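You operate a simulated robot arm through the tools that you are given. There is no shell and no other tool.

The job below is to be done with a simulated robot arm. You get a single attempt, and the scene is never put back.

JOB
Push the white, blue and black weights up to the curved lath; add the grey one.
Fine: white at station 2, blue at 4, black at 1: slide them, don't lift; carry the grey one to station 3, up to the lath too.

It is judged by the outcome, as a careful person would: the job done as asked, and still so three seconds after it is handed in. It fails if anything else is knocked over, pushed out of place, dropped, spilled or broken.

ROBOT AND FRAMES
A 6-joint arm with a two-finger gripper, fixed in place. Base frame: the origin is on the floor under the middle of its stand, x ahead of it, y to its left, z up; the work surface is at about z = 0.88. Lengths are in m, angles in rad, forces in N, time in s.
It reaches about 1.572 m from its shoulder. Its first joint turns from -2.897 to 2.897 rad. Payload 2.45 kg.
Tool frame: the origin (TCP) lies between the finger pads and is the grasp point; the fingertips stand 0.02 m ahead of it; z points along the fingers, y is the line along which they close. The gripper opens to 0.14 m; its body begins 0.168 m behind the TCP.
Orientation is that of the tool frame in the base frame, as [roll, pitch, yaw] about the fixed x, y, z axes, in that order (R = Rz(yaw) Ry(pitch) Rx(roll)). With the fingers straight down and closing along the base's y, the tool's x points along the base's -x, its y along +y and its z along -z.

CONTROLS
- The arm moves only by the tool play_rows. Its argument "rows" is a list of rows, each a list of 2 entries, a list of its own where there are three numbers: the shift along the base's x, y, z in cm, then the turn, a rotation vector about the base's x, y, z in rad. In form: [[[tx, ty, tz], [wx, wy, wz]], ...]. A call has 1 to 20 rows; each row is the pose to reach, as a shift and turn from the pose commanded when the call began. "jaw" is the gripper command, from -1 (shut) to 1 (fully open), values between in proportion, set as the call begins (left out, the last holds). Rows are played at 5 a second. More than 0.05 m and 0.15 rad between two rows, or a gripper value outside its range, and nothing of the call is played. A pose out of reach is approached as far as the arm can. The call stops where the force on the tool passes 40 N (or 10 N more than at its start, if that is more) or the arm is blocked; 0.2 s more then pass. The fingers move at their own pace (about 0.045 m/s each) and stop on an object; they squeeze with about 32 N. The grip force told is the motor's: it shows also when the fingers shut on nothing. Time passes only in rows, and 0.2 s behind the last, so rows that repeat a pose let the fingers close. It gives the time, the measured TCP pose, the force on the tool (base axes), the opening and the grip force at its end, in the units of the frame above (readings bear some noise), with the torque about the TCP (base axes, N m) and any sound that the robot's microphone picked up.
- Cameras (640 x 400 px; columns grow to the right, rows downward): "scene" is fixed at [0.2185, -0.649, 1.4317]; the picture's right is [0.43, -0.90, 0.00], its down [-0.49, -0.23, -0.84] and it looks along [0.76, 0.36, -0.54] (base axes); focal length 330 px, centre (320, 200). "wrist" rides on the gripper at [0.078, 0.011, -0.209] in the tool frame; the picture's right is [-0.14, 0.99, 0.00], its down [-0.92, -0.13, -0.37] and it looks along [-0.36, -0.05, 0.93] (tool axes); focal length 280 px, centre (320, 200). There is no depth. A picture from a camera that has moved, and an enlarged one, comes with that camera's place and axes in the base frame and with its lens.
- get_image(camera): a new picture of that camera. The clock stands still meanwhile.
- inspect(camera, box): a new picture of the part [left, top, right, bottom] of that camera's present view, enlarged. The clock stands still meanwhile.
- job_done(): hands the job in; it is judged then, once.

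Nothing tells you positions but the pictures and the camera data. Unless the task says otherwise, let go and move clear before handing in.

The tools are called after "Call:" as name(argument=value, ...) on one line, values as JSON. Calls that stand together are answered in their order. play_rows: Moves the arm, as the interface text tells. Its arguments: {"type":"object","properties":{"rows":{"type":"array","items":{"type":"array"}},"jaw":{"type":"number"}},"required":["rows"]} The other tools are called the same way: get_image (camera) takes a picture; inspect (camera, box) takes an enlarged picture of a part of a camera's view; job_done () hands the job in.

At the start:

```text
t: 0.0
tool_pos: [0.6649, -0.0063, 1.1218]
orientation: [3.14, 0.002, 3.14]
wrist_force: [-0.1, -0.1, 0.7]
moment: [-0.02, -0.02, 0.0]
opening: 0.1401
gripper_force: 0.1
```

scene: 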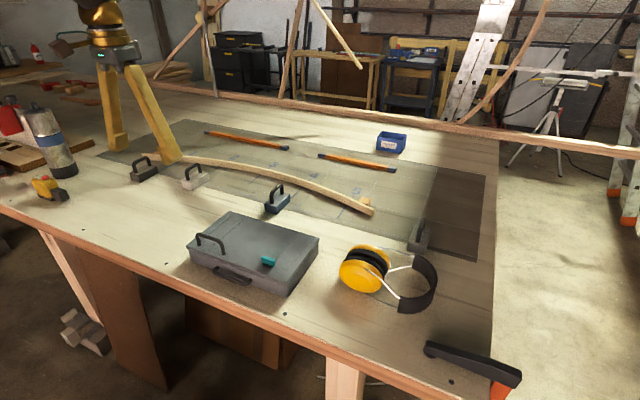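
wrist: 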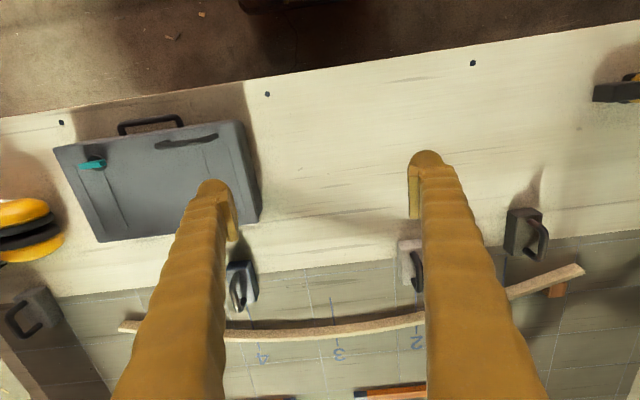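

I see a bench with a curved lath, three weights (black, white, blue) in front of it and a grey one at the right. I'll look more closely before moving.

Call:
inspect(camera="scene", box=[100, 110, 400, 297])

Call:
inspect(camera="wrist", box=[200, 200, 600, 400])

Call:
inspect(camera="scene", box=[340, 140, 500, 290])

```text
2.13 times, centred on (250, 204) of scene
camera zoom: at [0.2185, -0.649, 1.4317], right [0.43, -0.9, 0.0], down [-0.49, -0.23, -0.84], along [0.76, 0.36, -0.54], focal length 704 px, centre (469, 192)
```

zoom: 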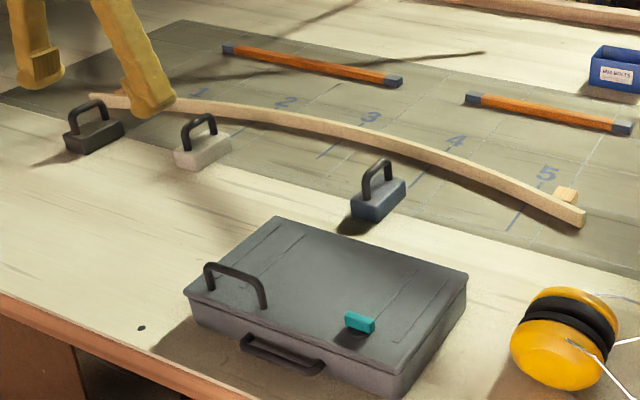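

```text
1.60 times, centred on (400, 300) of wrist
camera zoom: at [0.5876, 0.0029, 1.3313], right [0.14, 0.99, 0.0], down [0.92, -0.13, 0.37], along [0.37, -0.05, -0.93], focal length 449 px, centre (192, 40)
```

zoom: 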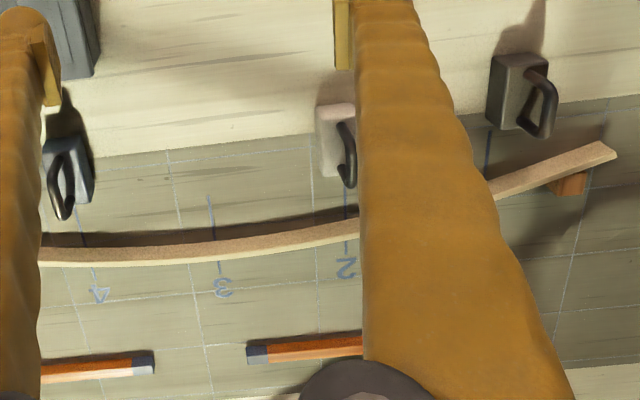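

```text
2.67 times, centred on (420, 215) of scene
camera zoom: at [0.2185, -0.649, 1.4317], right [0.43, -0.9, 0.0], down [-0.49, -0.23, -0.84], along [0.76, 0.36, -0.54], focal length 880 px, centre (53, 160)
```

zoom: 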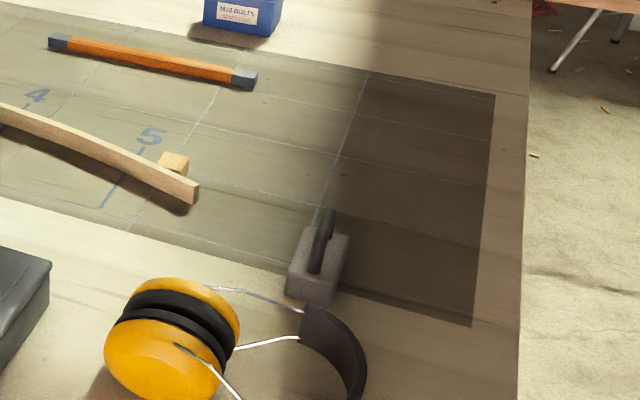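

I'm zooming in on each weight and the lath to work out the handles' directions and the stations.

Call:
inspect(camera="wrist", box=[490, 190, 600, 310])

Call:
inspect(camera="wrist", box=[210, 230, 350, 370])

Call:
inspect(camera="wrist", box=[0, 250, 140, 390])

Call:
inspect(camera="scene", box=[110, 140, 220, 210])

Call:
inspect(camera="scene", box=[240, 150, 390, 240])

```text
3.33 times, centred on (545, 250) of wrist
camera zoom: at [0.5876, 0.0029, 1.3313], right [0.14, 0.99, 0.0], down [0.92, -0.13, 0.37], along [0.37, -0.05, -0.93], focal length 935 px, centre (-430, 33)
```

zoom: 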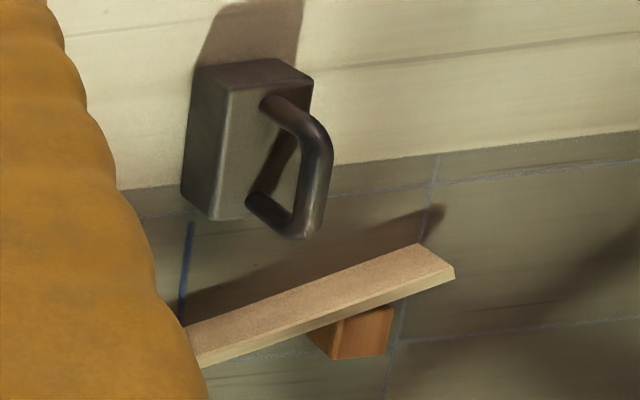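

```text
2.86 times, centred on (280, 300) of wrist
camera zoom: at [0.5876, 0.0029, 1.3313], right [0.14, 0.99, 0.0], down [0.92, -0.13, 0.37], along [0.37, -0.05, -0.93], focal length 801 px, centre (434, -86)
```

zoom: 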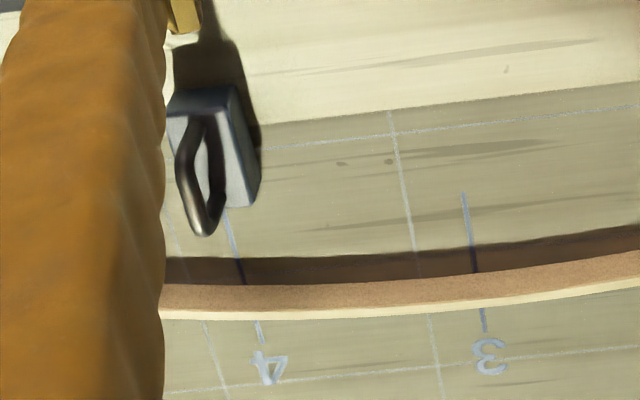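

```text
2.86 times, centred on (70, 320) of wrist
camera zoom: at [0.5876, 0.0029, 1.3313], right [0.14, 0.99, 0.0], down [0.92, -0.13, 0.37], along [0.37, -0.05, -0.93], focal length 801 px, centre (1034, -143)
```

zoom: 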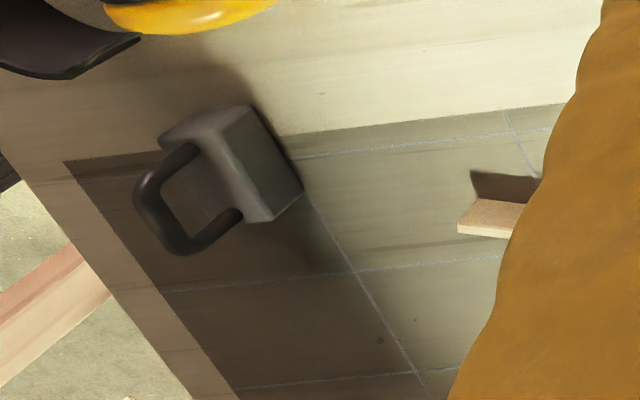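

```text
5.71 times, centred on (165, 175) of scene
camera zoom: at [0.2185, -0.649, 1.4317], right [0.43, -0.9, 0.0], down [-0.49, -0.23, -0.84], along [0.76, 0.36, -0.54], focal length 1885 px, centre (1206, 343)
```

zoom: 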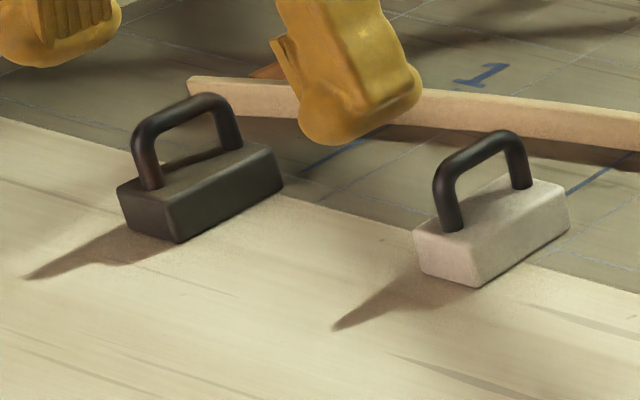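

```text
4.27 times, centred on (315, 195) of scene
camera zoom: at [0.2185, -0.649, 1.4317], right [0.43, -0.9, 0.0], down [-0.49, -0.23, -0.84], along [0.76, 0.36, -0.54], focal length 1408 px, centre (341, 221)
```

zoom: 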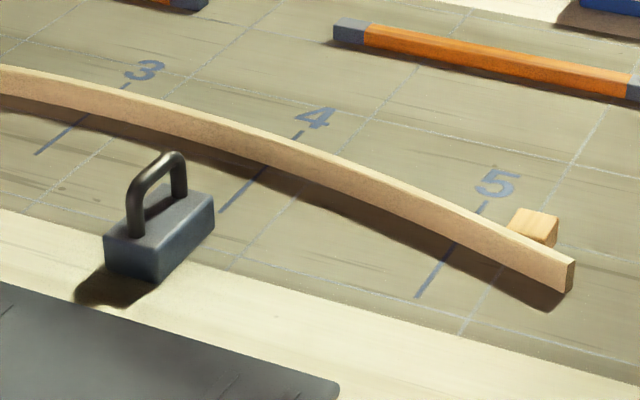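

I take the stations to lie on lines along x at y ≈ 0.31, 0.14, -0.03 and -0.20, with the lath's near face at x ≈ 1.00–1.05. The weights point along x about 8–10 cm short of it, so I'll move high above the white one for a better view.

Call:
play_rows(rows=[[[3.3, 2.7, 0], [0, 0, 0]], [[6.6, 5.4, 0], [0, 0, 0]], [[9.9, 8.1, 0], [0, 0, 0]], [[13.2, 10.8, 0], [0, 0, 0]], [[16.5, 13.6, 0], [0, 0, 0]], [[16.5, 13.6, 0], [0, 0, 0]]], jaw=1)

```text
t: 1.4
tool_pos: [0.8296, 0.1296, 1.1216]
orientation: [-3.14, 0.0, 3.139]
wrist_force: [-0.4, 0.3, -0.8]
moment: [-0.01, -0.01, -0.03]
opening: 0.1399
gripper_force: 0.1
```

Call:
get_image(camera="wrist")

Call:
inspect(camera="wrist", box=[220, 100, 420, 300])

Call:
get_image(camera="scene")

```text
taken
camera wrist: at [0.7522, 0.1394, 1.3314], right [0.14, 0.99, 0.0], down [0.92, -0.13, 0.37], along [0.37, -0.05, -0.93], focal length 280 px, centre (320, 200)
```

wrist: 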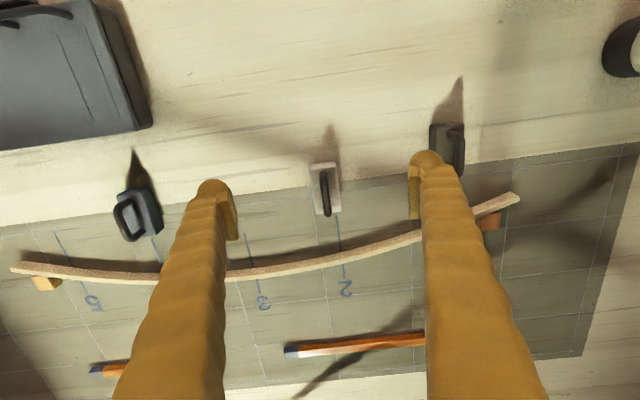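

```text
2.00 times, centred on (320, 200) of wrist
camera zoom: at [0.7522, 0.1394, 1.3314], right [0.14, 0.99, 0.0], down [0.92, -0.13, 0.37], along [0.37, -0.05, -0.93], focal length 561 px, centre (320, 200)
```

zoom: 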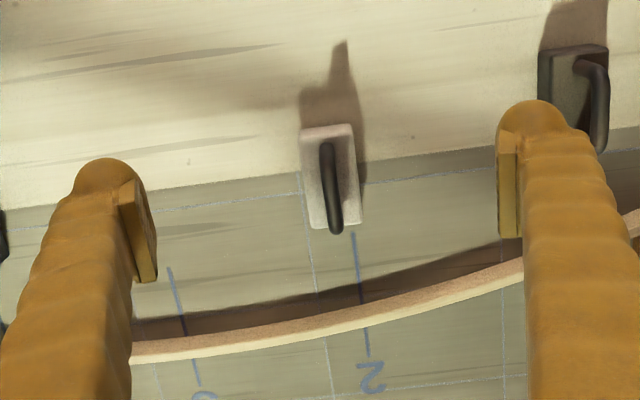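

```text
taken
```

scene: 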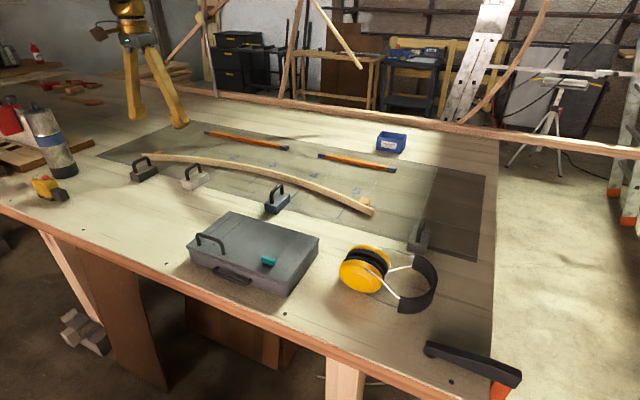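

Call:
inspect(camera="wrist", box=[290, 140, 370, 220])

Call:
inspect(camera="wrist", box=[400, 100, 540, 240])

Call:
inspect(camera="wrist", box=[100, 170, 200, 270])

Call:
inspect(camera="wrist", box=[220, 220, 380, 320])

```text
5.00 times, centred on (330, 180) of wrist
camera zoom: at [0.7522, 0.1394, 1.3314], right [0.14, 0.99, 0.0], down [0.92, -0.13, 0.37], along [0.37, -0.05, -0.93], focal length 1402 px, centre (270, 300)
```

zoom: 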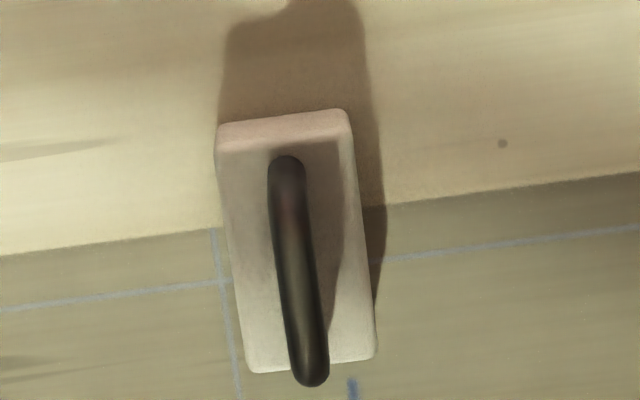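

```text
2.86 times, centred on (470, 170) of wrist
camera zoom: at [0.7522, 0.1394, 1.3314], right [0.14, 0.99, 0.0], down [0.92, -0.13, 0.37], along [0.37, -0.05, -0.93], focal length 801 px, centre (-109, 286)
```

zoom: 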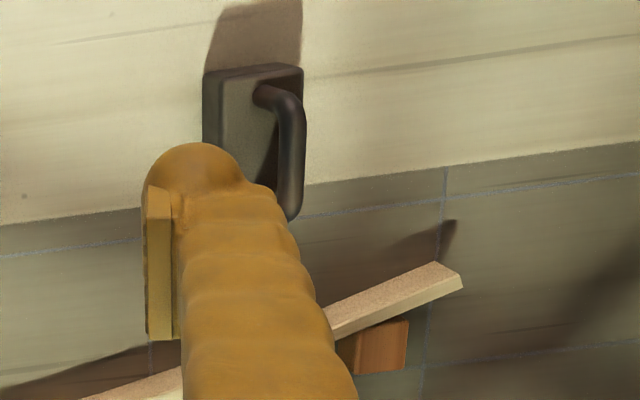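

```text
4.00 times, centred on (150, 220) of wrist
camera zoom: at [0.7522, 0.1394, 1.3314], right [0.14, 0.99, 0.0], down [0.92, -0.13, 0.37], along [0.37, -0.05, -0.93], focal length 1122 px, centre (1000, 120)
```

zoom: 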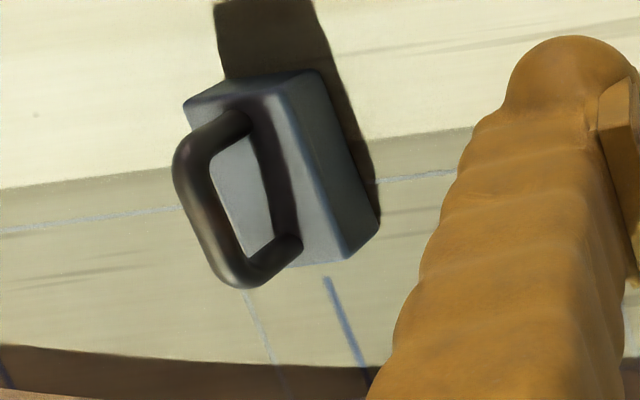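

```text
4.00 times, centred on (300, 270) of wrist
camera zoom: at [0.7522, 0.1394, 1.3314], right [0.14, 0.99, 0.0], down [0.92, -0.13, 0.37], along [0.37, -0.05, -0.93], focal length 1122 px, centre (400, -80)
```

zoom: 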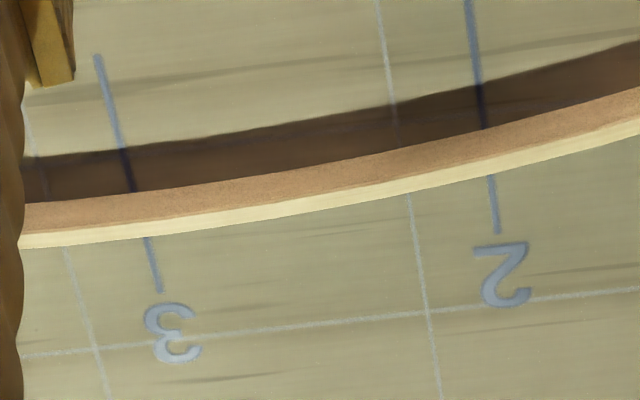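

The white weight sits at about x 0.866–0.943, y ≈ 0.128, with its handle bar at z ≈ 0.945. I'll narrow the jaw and come down to just above its handle, then check.

Call:
play_rows(rows=[[[3.7, -0.1, 0], [0, 0, 0]], [[7.5, -0.2, 0], [0, 0, 0]], [[7.5, -0.2, -4], [0, 0, 0]], [[7.5, -0.2, -8], [0, 0, 0]], [[7.5, -0.2, -12], [0, 0, 0]], [[7.5, -0.2, -12], [0, 0, 0]]], jaw=0.15)

Call:
get_image(camera="wrist")

Call:
inspect(camera="scene", box=[100, 110, 260, 210])

```text
t: 2.8
tool_pos: [0.9061, 0.1283, 1.0021]
orientation: [-3.141, 0.0, 3.141]
wrist_force: [0.3, -0.1, 0.4]
moment: [0.0, -0.02, 0.0]
opening: 0.0807
gripper_force: 0.1
```

```text
taken
camera wrist: at [0.8276, 0.1384, 1.2114], right [0.14, 0.99, 0.0], down [0.92, -0.13, 0.37], along [0.37, -0.05, -0.93], focal length 280 px, centre (320, 200)
```

wrist: 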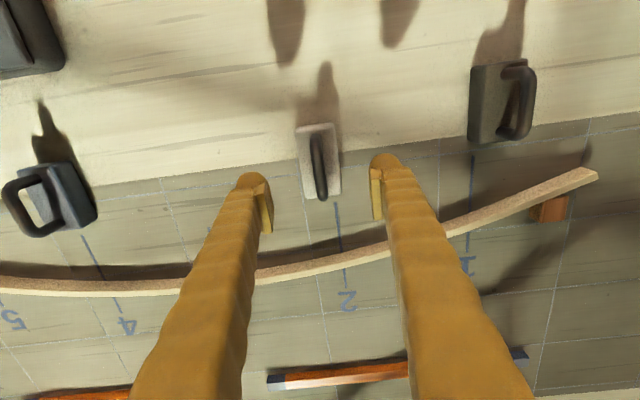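

```text
4.00 times, centred on (180, 160) of scene
camera zoom: at [0.2185, -0.649, 1.4317], right [0.43, -0.9, 0.0], down [-0.49, -0.23, -0.84], along [0.76, 0.36, -0.54], focal length 1320 px, centre (880, 360)
```

zoom: 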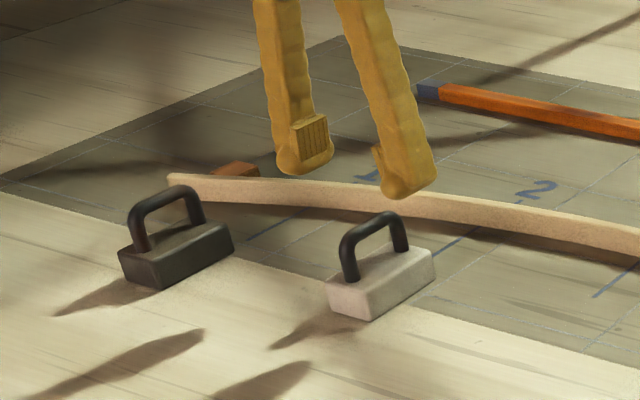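

Call:
inspect(camera="wrist", box=[280, 110, 360, 210])

Call:
inspect(camera="wrist", box=[440, 50, 620, 250])

Call:
inspect(camera="wrist", box=[0, 140, 160, 320])

```text
4.00 times, centred on (320, 160) of wrist
camera zoom: at [0.8276, 0.1384, 1.2114], right [0.14, 0.99, 0.0], down [0.92, -0.13, 0.37], along [0.37, -0.05, -0.93], focal length 1122 px, centre (320, 360)
```

zoom: 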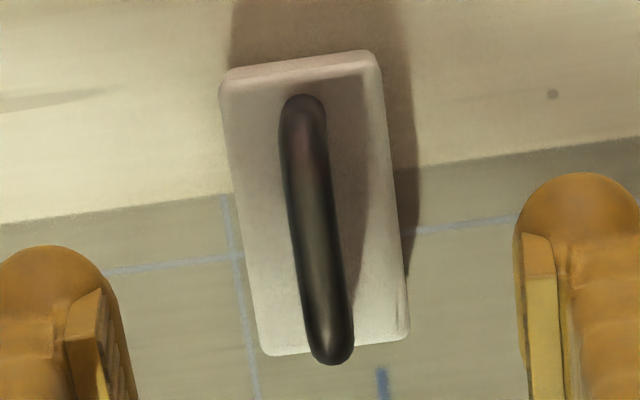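

```text
2.00 times, centred on (530, 150) of wrist
camera zoom: at [0.8276, 0.1384, 1.2114], right [0.14, 0.99, 0.0], down [0.92, -0.13, 0.37], along [0.37, -0.05, -0.93], focal length 561 px, centre (-100, 300)
```

zoom: 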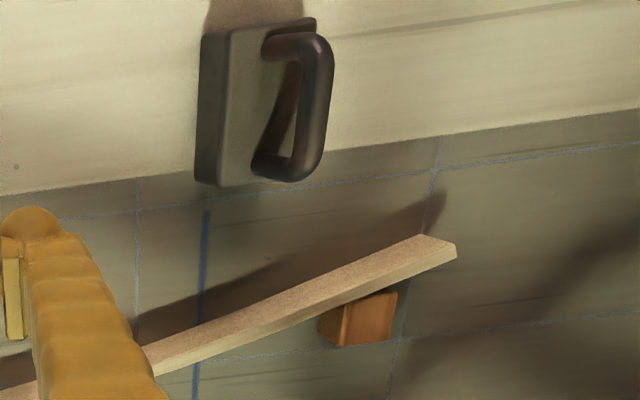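

```text
2.22 times, centred on (80, 230) of wrist
camera zoom: at [0.8276, 0.1384, 1.2114], right [0.14, 0.99, 0.0], down [0.92, -0.13, 0.37], along [0.37, -0.05, -0.93], focal length 623 px, centre (853, 133)
```

zoom: 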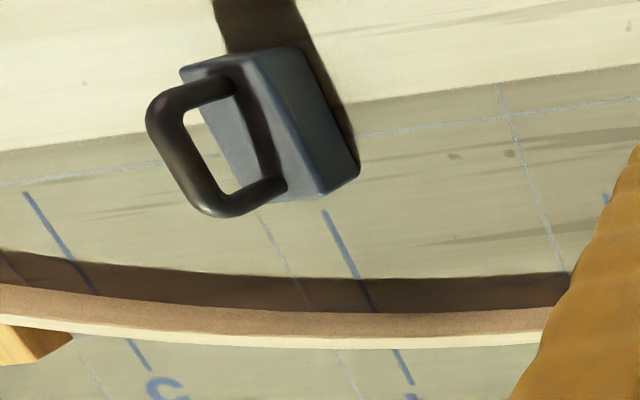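

White's handle is centred under the jaw (block centre ≈ 0.904, 0.1275). I'll go down around the bar and close gently.

Call:
play_rows(rows=[[[-0.1, 0, -2], [0, 0, 0]], [[-0.1, 0, -4], [0, 0, 0]], [[-0.1, 0, -5.7], [0, 0, 0]], [[-0.1, 0, -5.7], [0, 0, 0]]])

Call:
get_image(camera="wrist")

Call:
inspect(camera="scene", box=[150, 130, 250, 200])

```text
t: 3.8
tool_pos: [0.9034, 0.1278, 0.9445]
orientation: [3.14, -0.001, 3.139]
wrist_force: [0.4, -0.8, 0.2]
moment: [-0.05, -0.02, 0.01]
opening: 0.0807
gripper_force: 0.0
```

```text
taken
camera wrist: at [0.8265, 0.1381, 1.1539], right [0.14, 0.99, 0.0], down [0.92, -0.13, 0.37], along [0.37, -0.05, -0.93], focal length 280 px, centre (320, 200)
```

wrist: 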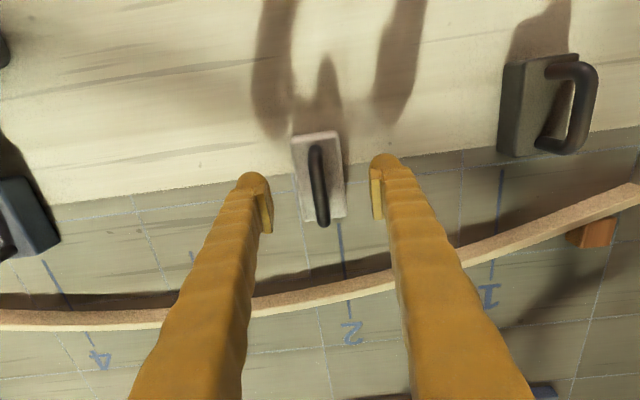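

```text
5.71 times, centred on (200, 165) of scene
camera zoom: at [0.2185, -0.649, 1.4317], right [0.43, -0.9, 0.0], down [-0.49, -0.23, -0.84], along [0.76, 0.36, -0.54], focal length 1885 px, centre (1006, 400)
```

zoom: 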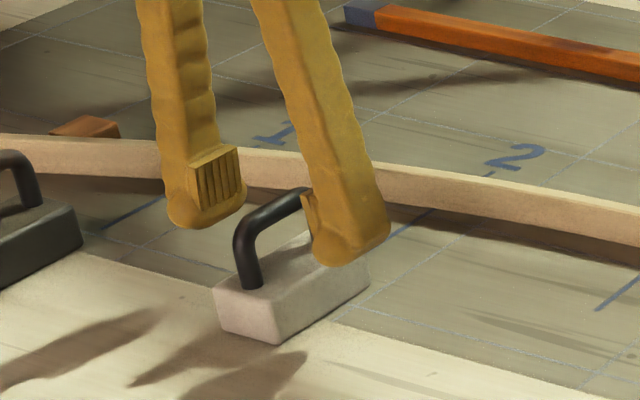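

Call:
play_rows(rows=[[[0, 0, 0], [0, 0, 0]], [[0, 0, 0], [0, 0, 0]], [[0, 0, 0], [0, 0, 0]], [[0, 0, 0], [0, 0, 0]], [[0, 0, 0], [0, 0, 0]], [[0, 0, 0], [0, 0, 0]]], jaw=-1)

Call:
get_image(camera="wrist")

Call:
inspect(camera="scene", box=[150, 130, 250, 200])

```text
t: 5.2
tool_pos: [0.9046, 0.1276, 0.9454]
orientation: [-3.141, 0.003, 3.141]
wrist_force: [-0.4, -1.8, 0.0]
moment: [0.04, -0.02, 0.03]
opening: 0.0075
gripper_force: 31.7
```

```text
taken
camera wrist: at [0.8266, 0.138, 1.1541], right [0.14, 0.99, 0.0], down [0.92, -0.13, 0.37], along [0.37, -0.05, -0.93], focal length 280 px, centre (320, 200)
```

wrist: 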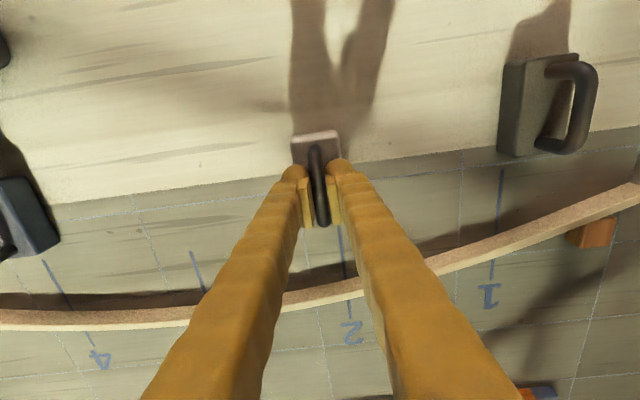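

```text
5.71 times, centred on (200, 165) of scene
camera zoom: at [0.2185, -0.649, 1.4317], right [0.43, -0.9, 0.0], down [-0.49, -0.23, -0.84], along [0.76, 0.36, -0.54], focal length 1885 px, centre (1006, 400)
```

zoom: 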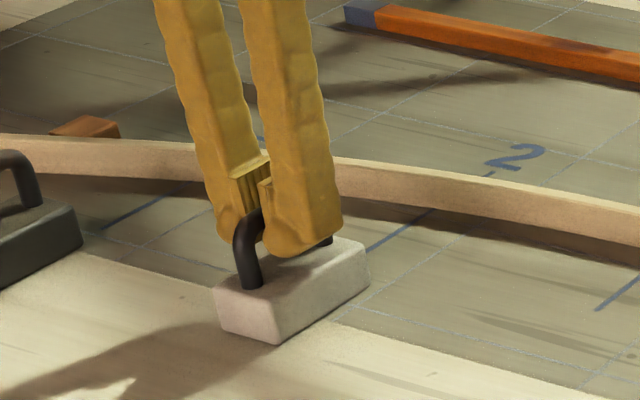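

The white weight is held and still on the table. I'll slide it forward, easing it sideways and turning it by about 0.15 rad to match the lath's slant at station 2. I'll stop about a centimetre short to check.

Call:
play_rows(rows=[[[0.7, 0.05, -0.03], [0, 0, 0.015]], [[1.5, 0.1, -0.05], [0, 0, 0.03]], [[2.5, 0.2, -0.05], [0, 0, 0.05]], [[3.5, 0.27, -0.05], [0, 0, 0.07]], [[4.5, 0.35, -0.05], [0, 0, 0.09]], [[5.5, 0.43, -0.05], [0, 0, 0.11]], [[6.5, 0.5, -0.05], [0, 0, 0.13]], [[7.4, 0.6, -0.05], [0, 0, 0.148]], [[8.2, 0.65, -0.05], [0, 0, 0.148]], [[8.2, 0.65, -0.05], [0, 0, 0.148]]], jaw=-1)

Call:
get_image(camera="wrist")

Call:
inspect(camera="scene", box=[150, 130, 250, 200])

```text
t: 7.4
tool_pos: [0.986, 0.1326, 0.9441]
orientation: [3.141, 0.002, -2.996]
wrist_force: [-6.7, 1.7, 9.7]
moment: [0.03, -0.15, 0.03]
opening: 0.007
gripper_force: 32.2
```

```text
taken
camera wrist: at [0.9079, 0.1311, 1.1539], right [-0.01, 1.0, 0.0], down [0.93, 0.01, 0.37], along [0.37, 0.0, -0.93], focal length 280 px, centre (320, 200)
```

wrist: 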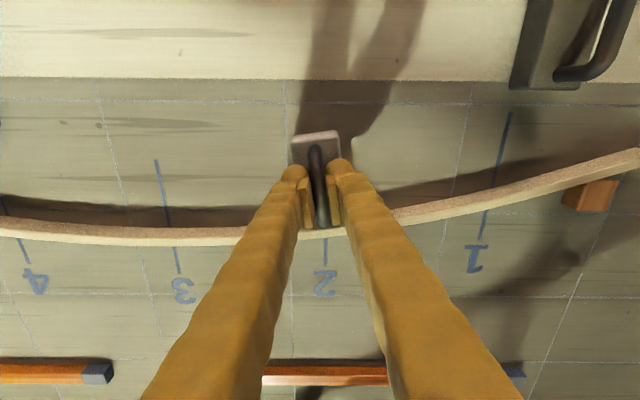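

```text
5.71 times, centred on (200, 165) of scene
camera zoom: at [0.2185, -0.649, 1.4317], right [0.43, -0.9, 0.0], down [-0.49, -0.23, -0.84], along [0.76, 0.36, -0.54], focal length 1885 px, centre (1006, 400)
```

zoom: 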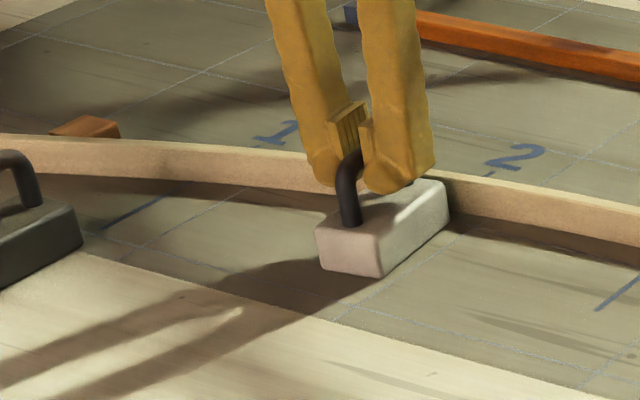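

Call:
inspect(camera="scene", box=[195, 140, 245, 190])

Call:
inspect(camera="wrist", box=[270, 110, 370, 300])

```text
8.00 times, centred on (220, 165) of scene
camera zoom: at [0.2185, -0.649, 1.4317], right [0.43, -0.9, 0.0], down [-0.49, -0.23, -0.84], along [0.76, 0.36, -0.54], focal length 2639 px, centre (1120, 480)
```

zoom: 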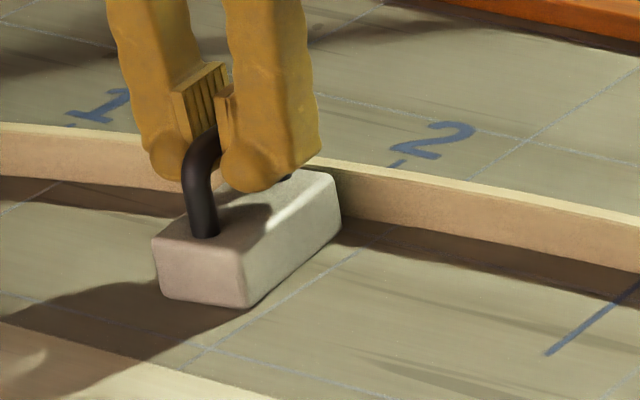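

```text
2.11 times, centred on (320, 205) of wrist
camera zoom: at [0.9079, 0.1311, 1.1539], right [-0.01, 1.0, 0.0], down [0.93, 0.01, 0.37], along [0.37, 0.0, -0.93], focal length 590 px, centre (320, 190)
```

zoom: 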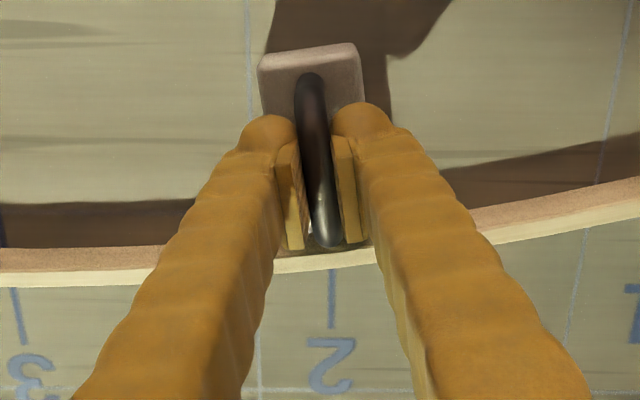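

About 1.3 cm is left. I'll close most of it, then go on in tiny steps watching the force.

Call:
play_rows(rows=[[[0.4, 0.06, 0.02], [0, 0, 0]], [[0.8, 0.1, 0.02], [0, 0, 0]], [[0.95, 0.12, 0.02], [0, 0, 0]]])

Call:
inspect(camera="scene", box=[195, 140, 245, 190])

```text
t: 8.2
tool_pos: [0.9963, 0.1334, 0.9446]
orientation: [-3.141, 0.0, -2.995]
wrist_force: [-1.2, -1.4, -0.1]
moment: [0.02, -0.13, 0.02]
opening: 0.0071
gripper_force: 31.6
```

```text
8.00 times, centred on (220, 165) of scene
camera zoom: at [0.2185, -0.649, 1.4317], right [0.43, -0.9, 0.0], down [-0.49, -0.23, -0.84], along [0.76, 0.36, -0.54], focal length 2639 px, centre (1120, 480)
```

zoom: 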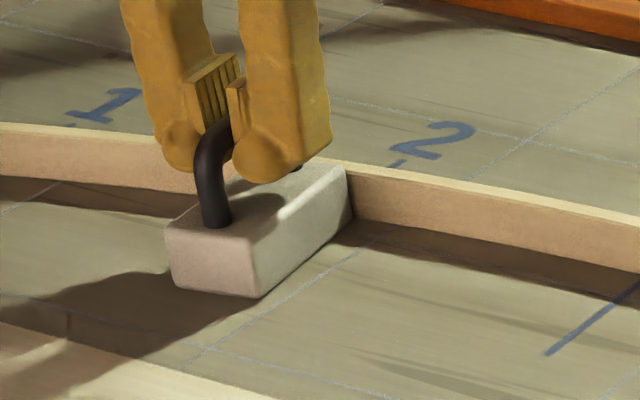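

Call:
play_rows(rows=[[[0.1, 0.015, -0.01], [0, 0, 0]], [[0.2, 0.03, -0.01], [0, 0, 0]]])

Call:
inspect(camera="scene", box=[195, 140, 245, 190])

```text
t: 8.8
tool_pos: [0.9977, 0.135, 0.9445]
orientation: [-3.141, 0.0, -2.995]
wrist_force: [-10.6, -0.3, -0.6]
moment: [-0.04, 0.16, -0.15]
opening: 0.0074
gripper_force: 31.5
```

```text
8.00 times, centred on (220, 165) of scene
camera zoom: at [0.2185, -0.649, 1.4317], right [0.43, -0.9, 0.0], down [-0.49, -0.23, -0.84], along [0.76, 0.36, -0.54], focal length 2639 px, centre (1120, 480)
```

zoom: 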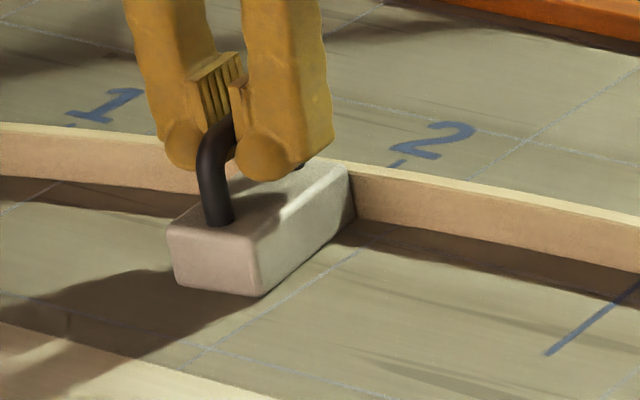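

Call:
inspect(camera="wrist", box=[250, 120, 390, 300])

Call:
get_image(camera="scene")

```text
2.22 times, centred on (320, 210) of wrist
camera zoom: at [0.9192, 0.1329, 1.1537], right [-0.01, 1.0, 0.0], down [0.93, 0.01, 0.37], along [0.37, 0.0, -0.93], focal length 623 px, centre (320, 178)
```

zoom: 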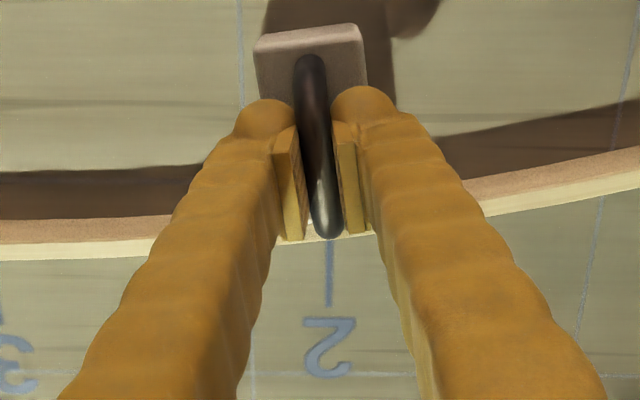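

```text
taken
```

scene: 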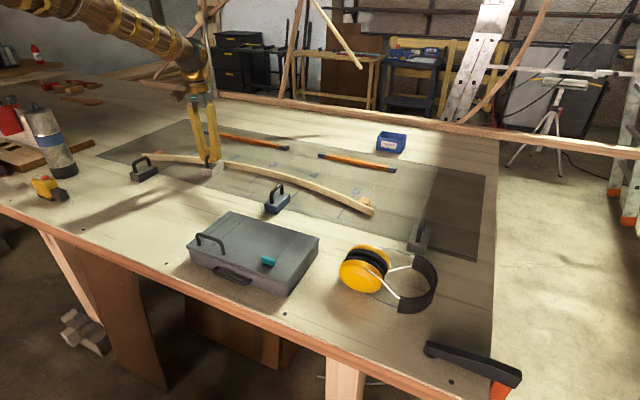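

White now touches the lath (about 10 N, the contact slightly on its right corner). I'll take out a trace of yaw to seat it flush and then let go.

Call:
play_rows(rows=[[[0, 0, 0], [0, 0, -0.012]], [[0, 0, 0], [0, 0, -0.025]], [[0, 0, 0], [0, 0, -0.025]]])

```text
t: 9.6
tool_pos: [0.998, 0.1346, 0.9442]
orientation: [3.141, 0.001, -3.02]
wrist_force: [-20.1, 5.5, 1.4]
moment: [-0.06, 0.42, 0.71]
opening: 0.0075
gripper_force: 32.1
```

Call:
play_rows(rows=[[[-0.03, 0, 0], [0, 0, 0.01]], [[-0.05, 0, 0], [0, 0, 0.015]], [[-0.05, 0, 0], [0, 0, 0.015]]])

```text
t: 10.4
tool_pos: [0.9979, 0.1345, 0.9444]
orientation: [-3.142, 0.001, -3.005]
wrist_force: [-7.7, -4.3, 0.2]
moment: [-0.08, 0.25, 0.1]
opening: 0.0074
gripper_force: 32.4
```

Call:
play_rows(rows=[[[0, 0, 0], [0, 0, 0]], [[0, 0, 0], [0, 0, 0]], [[0, 0, 0], [0, 0, 0]], [[0, 0, 0], [0, 0, 0]]], jaw=-0.25)

Call:
get_image(camera="wrist")

Call:
inspect(camera="scene", box=[195, 140, 245, 190])

```text
t: 11.4
tool_pos: [0.9981, 0.1354, 0.9446]
orientation: [3.141, 0.002, -3.003]
wrist_force: [0.8, -0.3, -0.1]
moment: [0.01, 0.03, -0.03]
opening: 0.0522
gripper_force: 0.0
```

```text
taken
camera wrist: at [0.919, 0.1343, 1.154], right [0.0, 1.0, 0.0], down [0.93, 0.0, 0.37], along [0.37, 0.0, -0.93], focal length 280 px, centre (320, 200)
```

wrist: 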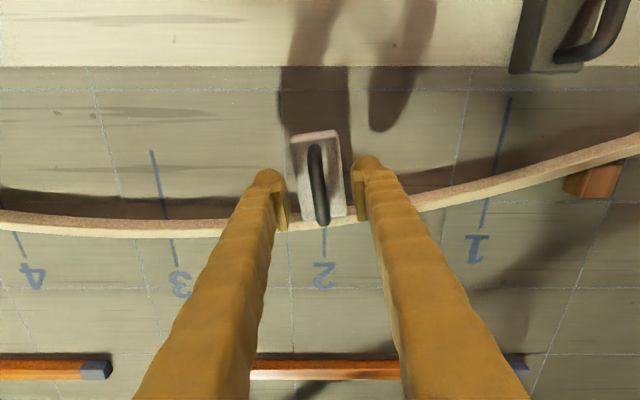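

```text
8.00 times, centred on (220, 165) of scene
camera zoom: at [0.2185, -0.649, 1.4317], right [0.43, -0.9, 0.0], down [-0.49, -0.23, -0.84], along [0.76, 0.36, -0.54], focal length 2639 px, centre (1120, 480)
```

zoom: 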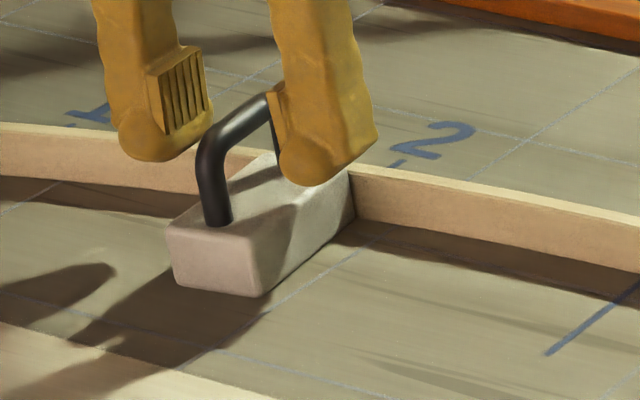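

White is seated flush at station 2. I'll rise clear, turn back square and go above the black one (block centre ≈ 0.869, 0.3225).

Call:
play_rows(rows=[[[0, 0, 3], [0, 0, 0]], [[0, 0, 7], [0, 0, 0]], [[0, 0, 9], [0, 0, 0]]])

Call:
play_rows(rows=[[[-2.7, 3.8, 0], [0, 0, -0.03]], [[-5.4, 7.6, 0], [0, 0, -0.06]], [[-8, 11.4, 0], [0, 0, -0.09]], [[-10.6, 15.1, 0], [0, 0, -0.12]], [[-12.9, 18.7, 0], [0, 0, -0.138]], [[-12.9, 18.7, -2.5], [0, 0, -0.138]], [[-12.9, 18.7, -2.5], [0, 0, -0.138]]], jaw=0.15)

Call:
get_image(camera="wrist")

Call:
inspect(camera="wrist", box=[270, 100, 370, 220])

Call:
inspect(camera="scene", box=[100, 110, 260, 210])

```text
t: 12.2
tool_pos: [0.997, 0.1352, 1.0358]
orientation: [3.14, -0.001, -3.004]
wrist_force: [-0.5, -0.1, 0.3]
moment: [0.01, 0.01, 0.02]
opening: 0.0523
gripper_force: 0.0
```

```text
t: 13.8
tool_pos: [0.8709, 0.322, 1.0069]
orientation: [-3.142, 0.001, 3.139]
wrist_force: [-0.3, -0.6, 1.0]
moment: [-0.03, 0.01, 0.0]
opening: 0.0804
gripper_force: 0.1
```

```text
taken
camera wrist: at [0.7932, 0.3317, 1.2153], right [0.14, 0.99, 0.0], down [0.92, -0.13, 0.37], along [0.37, -0.05, -0.93], focal length 280 px, centre (320, 200)
```

wrist: 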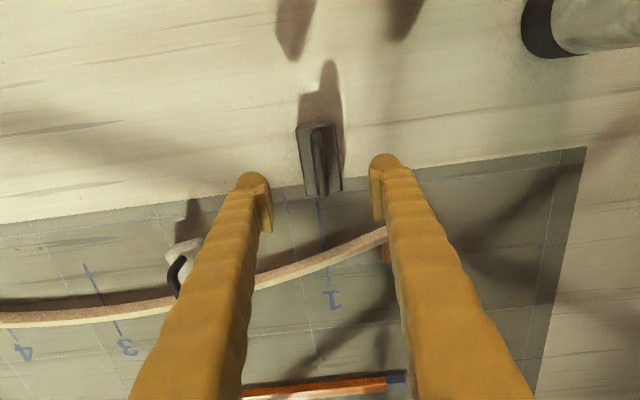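

```text
3.33 times, centred on (320, 160) of wrist
camera zoom: at [0.7932, 0.3317, 1.2153], right [0.14, 0.99, 0.0], down [0.92, -0.13, 0.37], along [0.37, -0.05, -0.93], focal length 935 px, centre (320, 333)
```

zoom: 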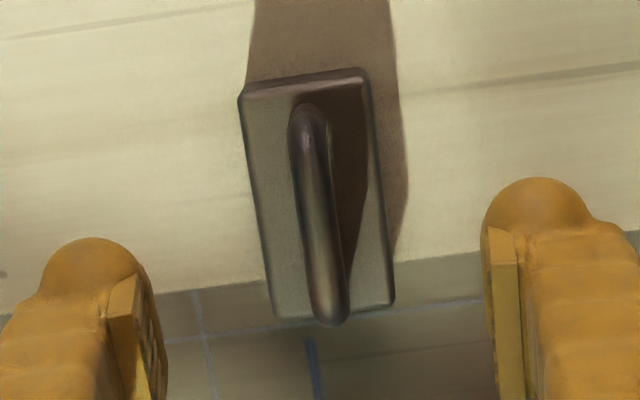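

```text
4.00 times, centred on (180, 160) of scene
camera zoom: at [0.2185, -0.649, 1.4317], right [0.43, -0.9, 0.0], down [-0.49, -0.23, -0.84], along [0.76, 0.36, -0.54], focal length 1320 px, centre (880, 360)
```

zoom: 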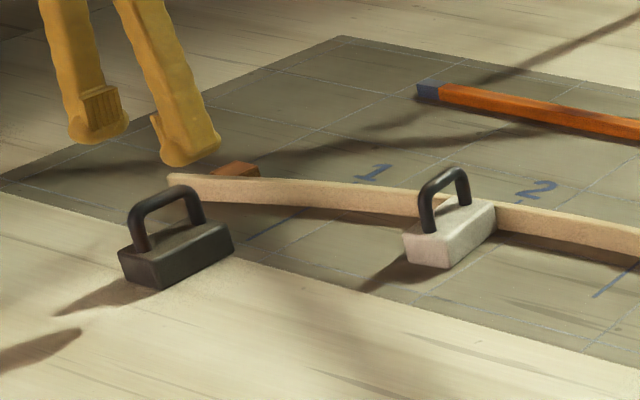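

Call:
play_rows(rows=[[[0, 0, 0], [0, 0, 0]]])

Call:
inspect(camera="wrist", box=[270, 100, 370, 220])

```text
t: 14.2
tool_pos: [0.872, 0.32, 1.0055]
orientation: [3.141, 0.002, 3.139]
wrist_force: [0.4, -0.5, 0.0]
moment: [-0.01, -0.01, 0.01]
opening: 0.0805
gripper_force: 0.0
```

```text
3.33 times, centred on (320, 160) of wrist
camera zoom: at [0.7933, 0.3316, 1.2155], right [0.14, 0.99, 0.0], down [0.92, -0.13, 0.37], along [0.37, -0.05, -0.93], focal length 935 px, centre (320, 333)
```

zoom: 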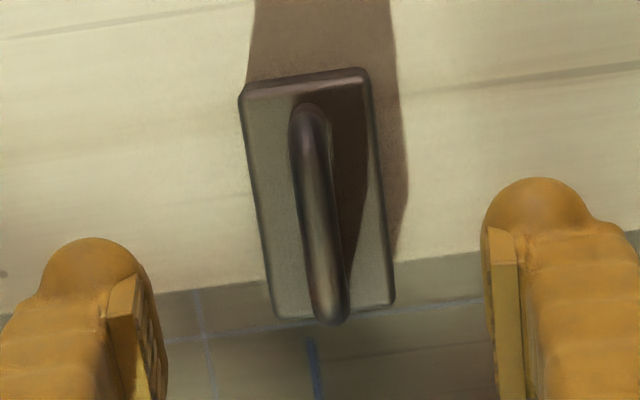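

Call:
play_rows(rows=[[[-0.3, 0, -2], [0, 0, 0]], [[-0.3, 0, -4], [0, 0, 0]], [[-0.3, 0, -6.1], [0, 0, 0]], [[-0.3, 0, -6.1], [0, 0, 0]]])

Call:
get_image(camera="wrist")

Call:
inspect(camera="scene", box=[100, 120, 200, 190])

```text
t: 15.2
tool_pos: [0.8656, 0.3213, 0.9476]
orientation: [3.142, 0.001, 3.14]
wrist_force: [0.8, -0.3, 0.3]
moment: [-0.01, -0.01, -0.04]
opening: 0.0802
gripper_force: 0.1
```

```text
taken
camera wrist: at [0.7877, 0.3327, 1.1562], right [0.14, 0.99, 0.0], down [0.92, -0.13, 0.37], along [0.37, -0.05, -0.93], focal length 280 px, centre (320, 200)
```

wrist: 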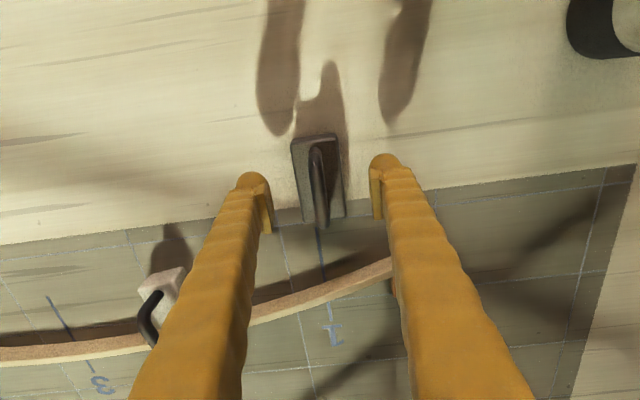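

```text
5.71 times, centred on (150, 155) of scene
camera zoom: at [0.2185, -0.649, 1.4317], right [0.43, -0.9, 0.0], down [-0.49, -0.23, -0.84], along [0.76, 0.36, -0.54], focal length 1885 px, centre (1291, 457)
```

zoom: 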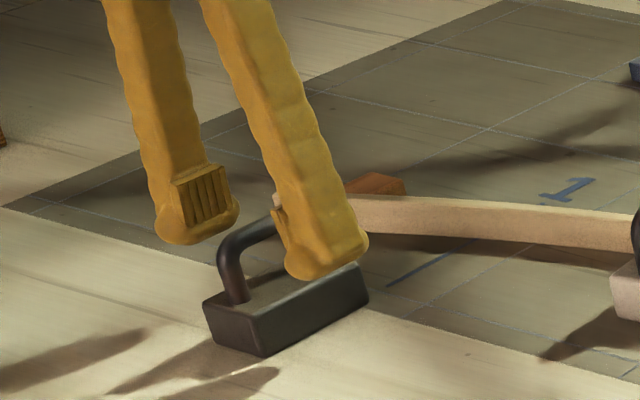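

Call:
play_rows(rows=[[[0.1, 0, -0.3], [0, 0, 0]], [[0.1, 0, -0.3], [0, 0, 0]]])

Call:
play_rows(rows=[[[0, 0, 0], [0, 0, 0]], [[0, 0, 0], [0, 0, 0]], [[0, 0, 0], [0, 0, 0]], [[0, 0, 0], [0, 0, 0]], [[0, 0, 0], [0, 0, 0]], [[0, 0, 0], [0, 0, 0]]], jaw=-1)

Call:
get_image(camera="wrist")

Call:
inspect(camera="scene", box=[100, 120, 200, 190])

```text
t: 15.8
tool_pos: [0.867, 0.3228, 0.943]
orientation: [3.141, 0.001, 3.14]
wrist_force: [-0.4, 0.2, 0.3]
moment: [0.02, -0.02, 0.03]
opening: 0.0807
gripper_force: 0.0
```

```text
t: 17.2
tool_pos: [0.868, 0.3223, 0.9443]
orientation: [3.14, 0.002, 3.141]
wrist_force: [-0.2, -2.8, -0.4]
moment: [-0.06, 0.01, 0.03]
opening: 0.0071
gripper_force: 32.1
```

```text
taken
camera wrist: at [0.7893, 0.3322, 1.1537], right [0.14, 0.99, 0.0], down [0.92, -0.13, 0.37], along [0.37, -0.05, -0.93], focal length 280 px, centre (320, 200)
```

wrist: 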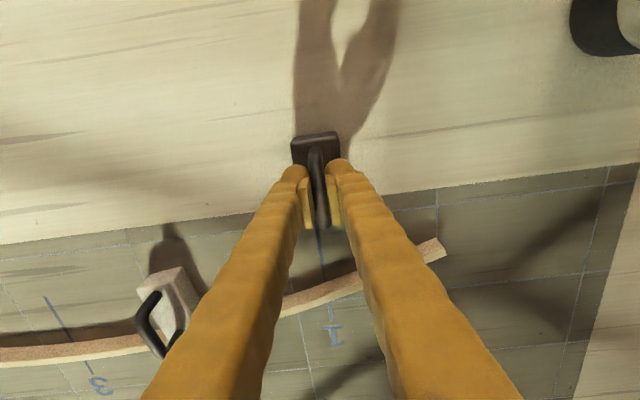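

```text
5.71 times, centred on (150, 155) of scene
camera zoom: at [0.2185, -0.649, 1.4317], right [0.43, -0.9, 0.0], down [-0.49, -0.23, -0.84], along [0.76, 0.36, -0.54], focal length 1885 px, centre (1291, 457)
```

zoom: 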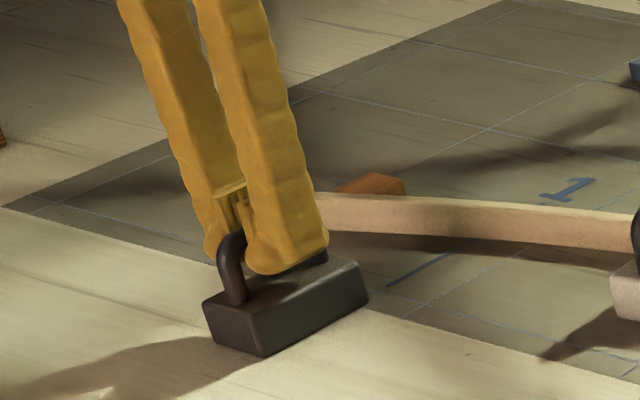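

Black is gripped on the table. I'll slide it forward and slightly right toward station 1, turning it about 0.27 rad to match the lath there, and stop short to check.

Call:
play_rows(rows=[[[0.7, -0.15, -0.02], [0, 0, 0.02]], [[1.6, -0.35, -0.02], [0, 0, 0.05]], [[2.5, -0.6, -0.02], [0, 0, 0.08]], [[3.4, -0.8, -0.02], [0, 0, 0.11]], [[4.3, -1.0, -0.02], [0, 0, 0.14]], [[5.2, -1.25, -0.02], [0, 0, 0.17]], [[6.1, -1.5, -0.02], [0, 0, 0.2]], [[7.0, -1.7, -0.02], [0, 0, 0.23]], [[7.7, -1.9, -0.02], [0, 0, 0.255]], [[8.3, -2.0, -0.02], [0, 0, 0.27]], [[8.3, -2.0, -0.02], [0, 0, 0.27]]], jaw=-1)

Call:
get_image(camera="wrist")

Call:
inspect(camera="scene", box=[140, 130, 200, 190])

```text
t: 19.6
tool_pos: [0.9497, 0.3017, 0.945]
orientation: [3.141, -0.002, -2.874]
wrist_force: [0.0, 0.9, -0.2]
moment: [0.0, 0.0, 0.0]
opening: 0.0068
gripper_force: 31.8
```

```text
taken
camera wrist: at [0.8724, 0.2909, 1.1542], right [-0.13, 0.99, 0.0], down [0.92, 0.12, 0.37], along [0.37, 0.05, -0.93], focal length 280 px, centre (320, 200)
```

wrist: 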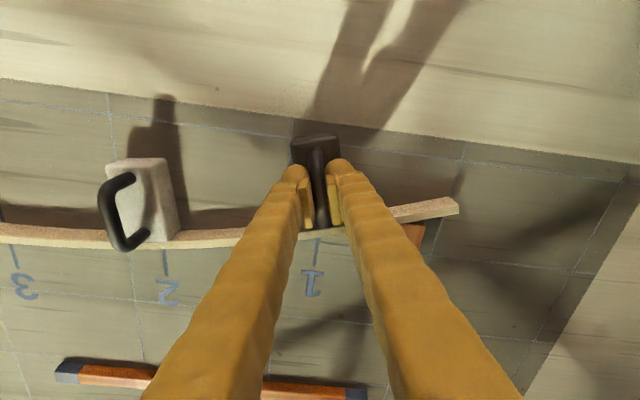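

```text
6.67 times, centred on (170, 160) of scene
camera zoom: at [0.2185, -0.649, 1.4317], right [0.43, -0.9, 0.0], down [-0.49, -0.23, -0.84], along [0.76, 0.36, -0.54], focal length 2200 px, centre (1320, 467)
```

zoom: 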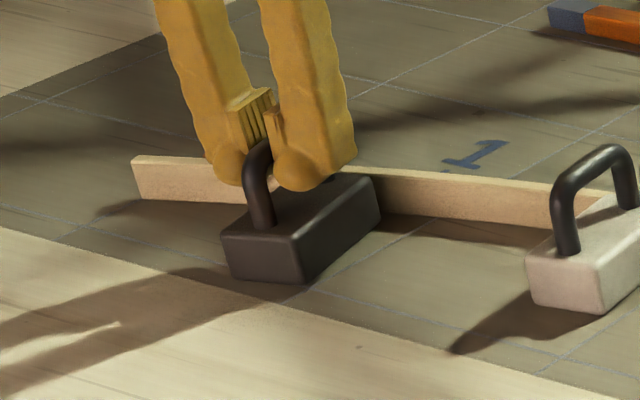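

Call:
play_rows(rows=[[[0.35, 0.1, -0.01], [0, 0, 0]], [[0.7, 0.19, -0.01], [0, 0, 0]], [[0.8, 0.22, -0.01], [0, 0, 0]]])

Call:
inspect(camera="scene", box=[140, 130, 200, 190])

Call:
inspect(camera="wrist", box=[270, 120, 370, 290])

```text
t: 20.4
tool_pos: [0.9574, 0.3044, 0.945]
orientation: [-3.141, 0.001, -2.873]
wrist_force: [0.9, -0.1, -0.1]
moment: [-0.01, -0.01, -0.02]
opening: 0.0074
gripper_force: 31.8
```

```text
6.67 times, centred on (170, 160) of scene
camera zoom: at [0.2185, -0.649, 1.4317], right [0.43, -0.9, 0.0], down [-0.49, -0.23, -0.84], along [0.76, 0.36, -0.54], focal length 2200 px, centre (1320, 467)
```

zoom: 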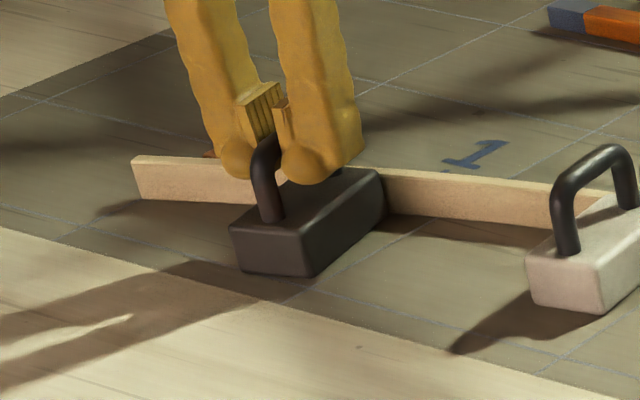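

```text
2.35 times, centred on (320, 205) of wrist
camera zoom: at [0.8797, 0.2931, 1.1543], right [-0.13, 0.99, 0.0], down [0.92, 0.12, 0.37], along [0.37, 0.05, -0.93], focal length 660 px, centre (320, 188)
```

zoom: 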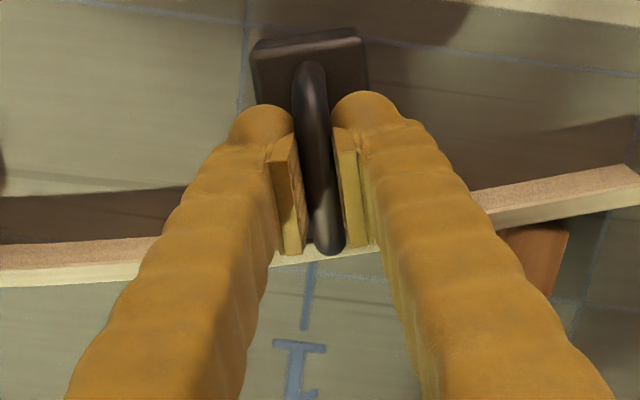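

Call:
play_rows(rows=[[[0, 0, -0.05], [0, 0, 0]], [[0, 0, -0.05], [0, 0, 0]]])

```text
t: 21.0
tool_pos: [0.9581, 0.3032, 0.9443]
orientation: [-3.141, 0.0, -2.872]
wrist_force: [0.8, 0.7, 0.6]
moment: [-0.01, 0.04, 0.0]
opening: 0.0071
gripper_force: 32.3
```

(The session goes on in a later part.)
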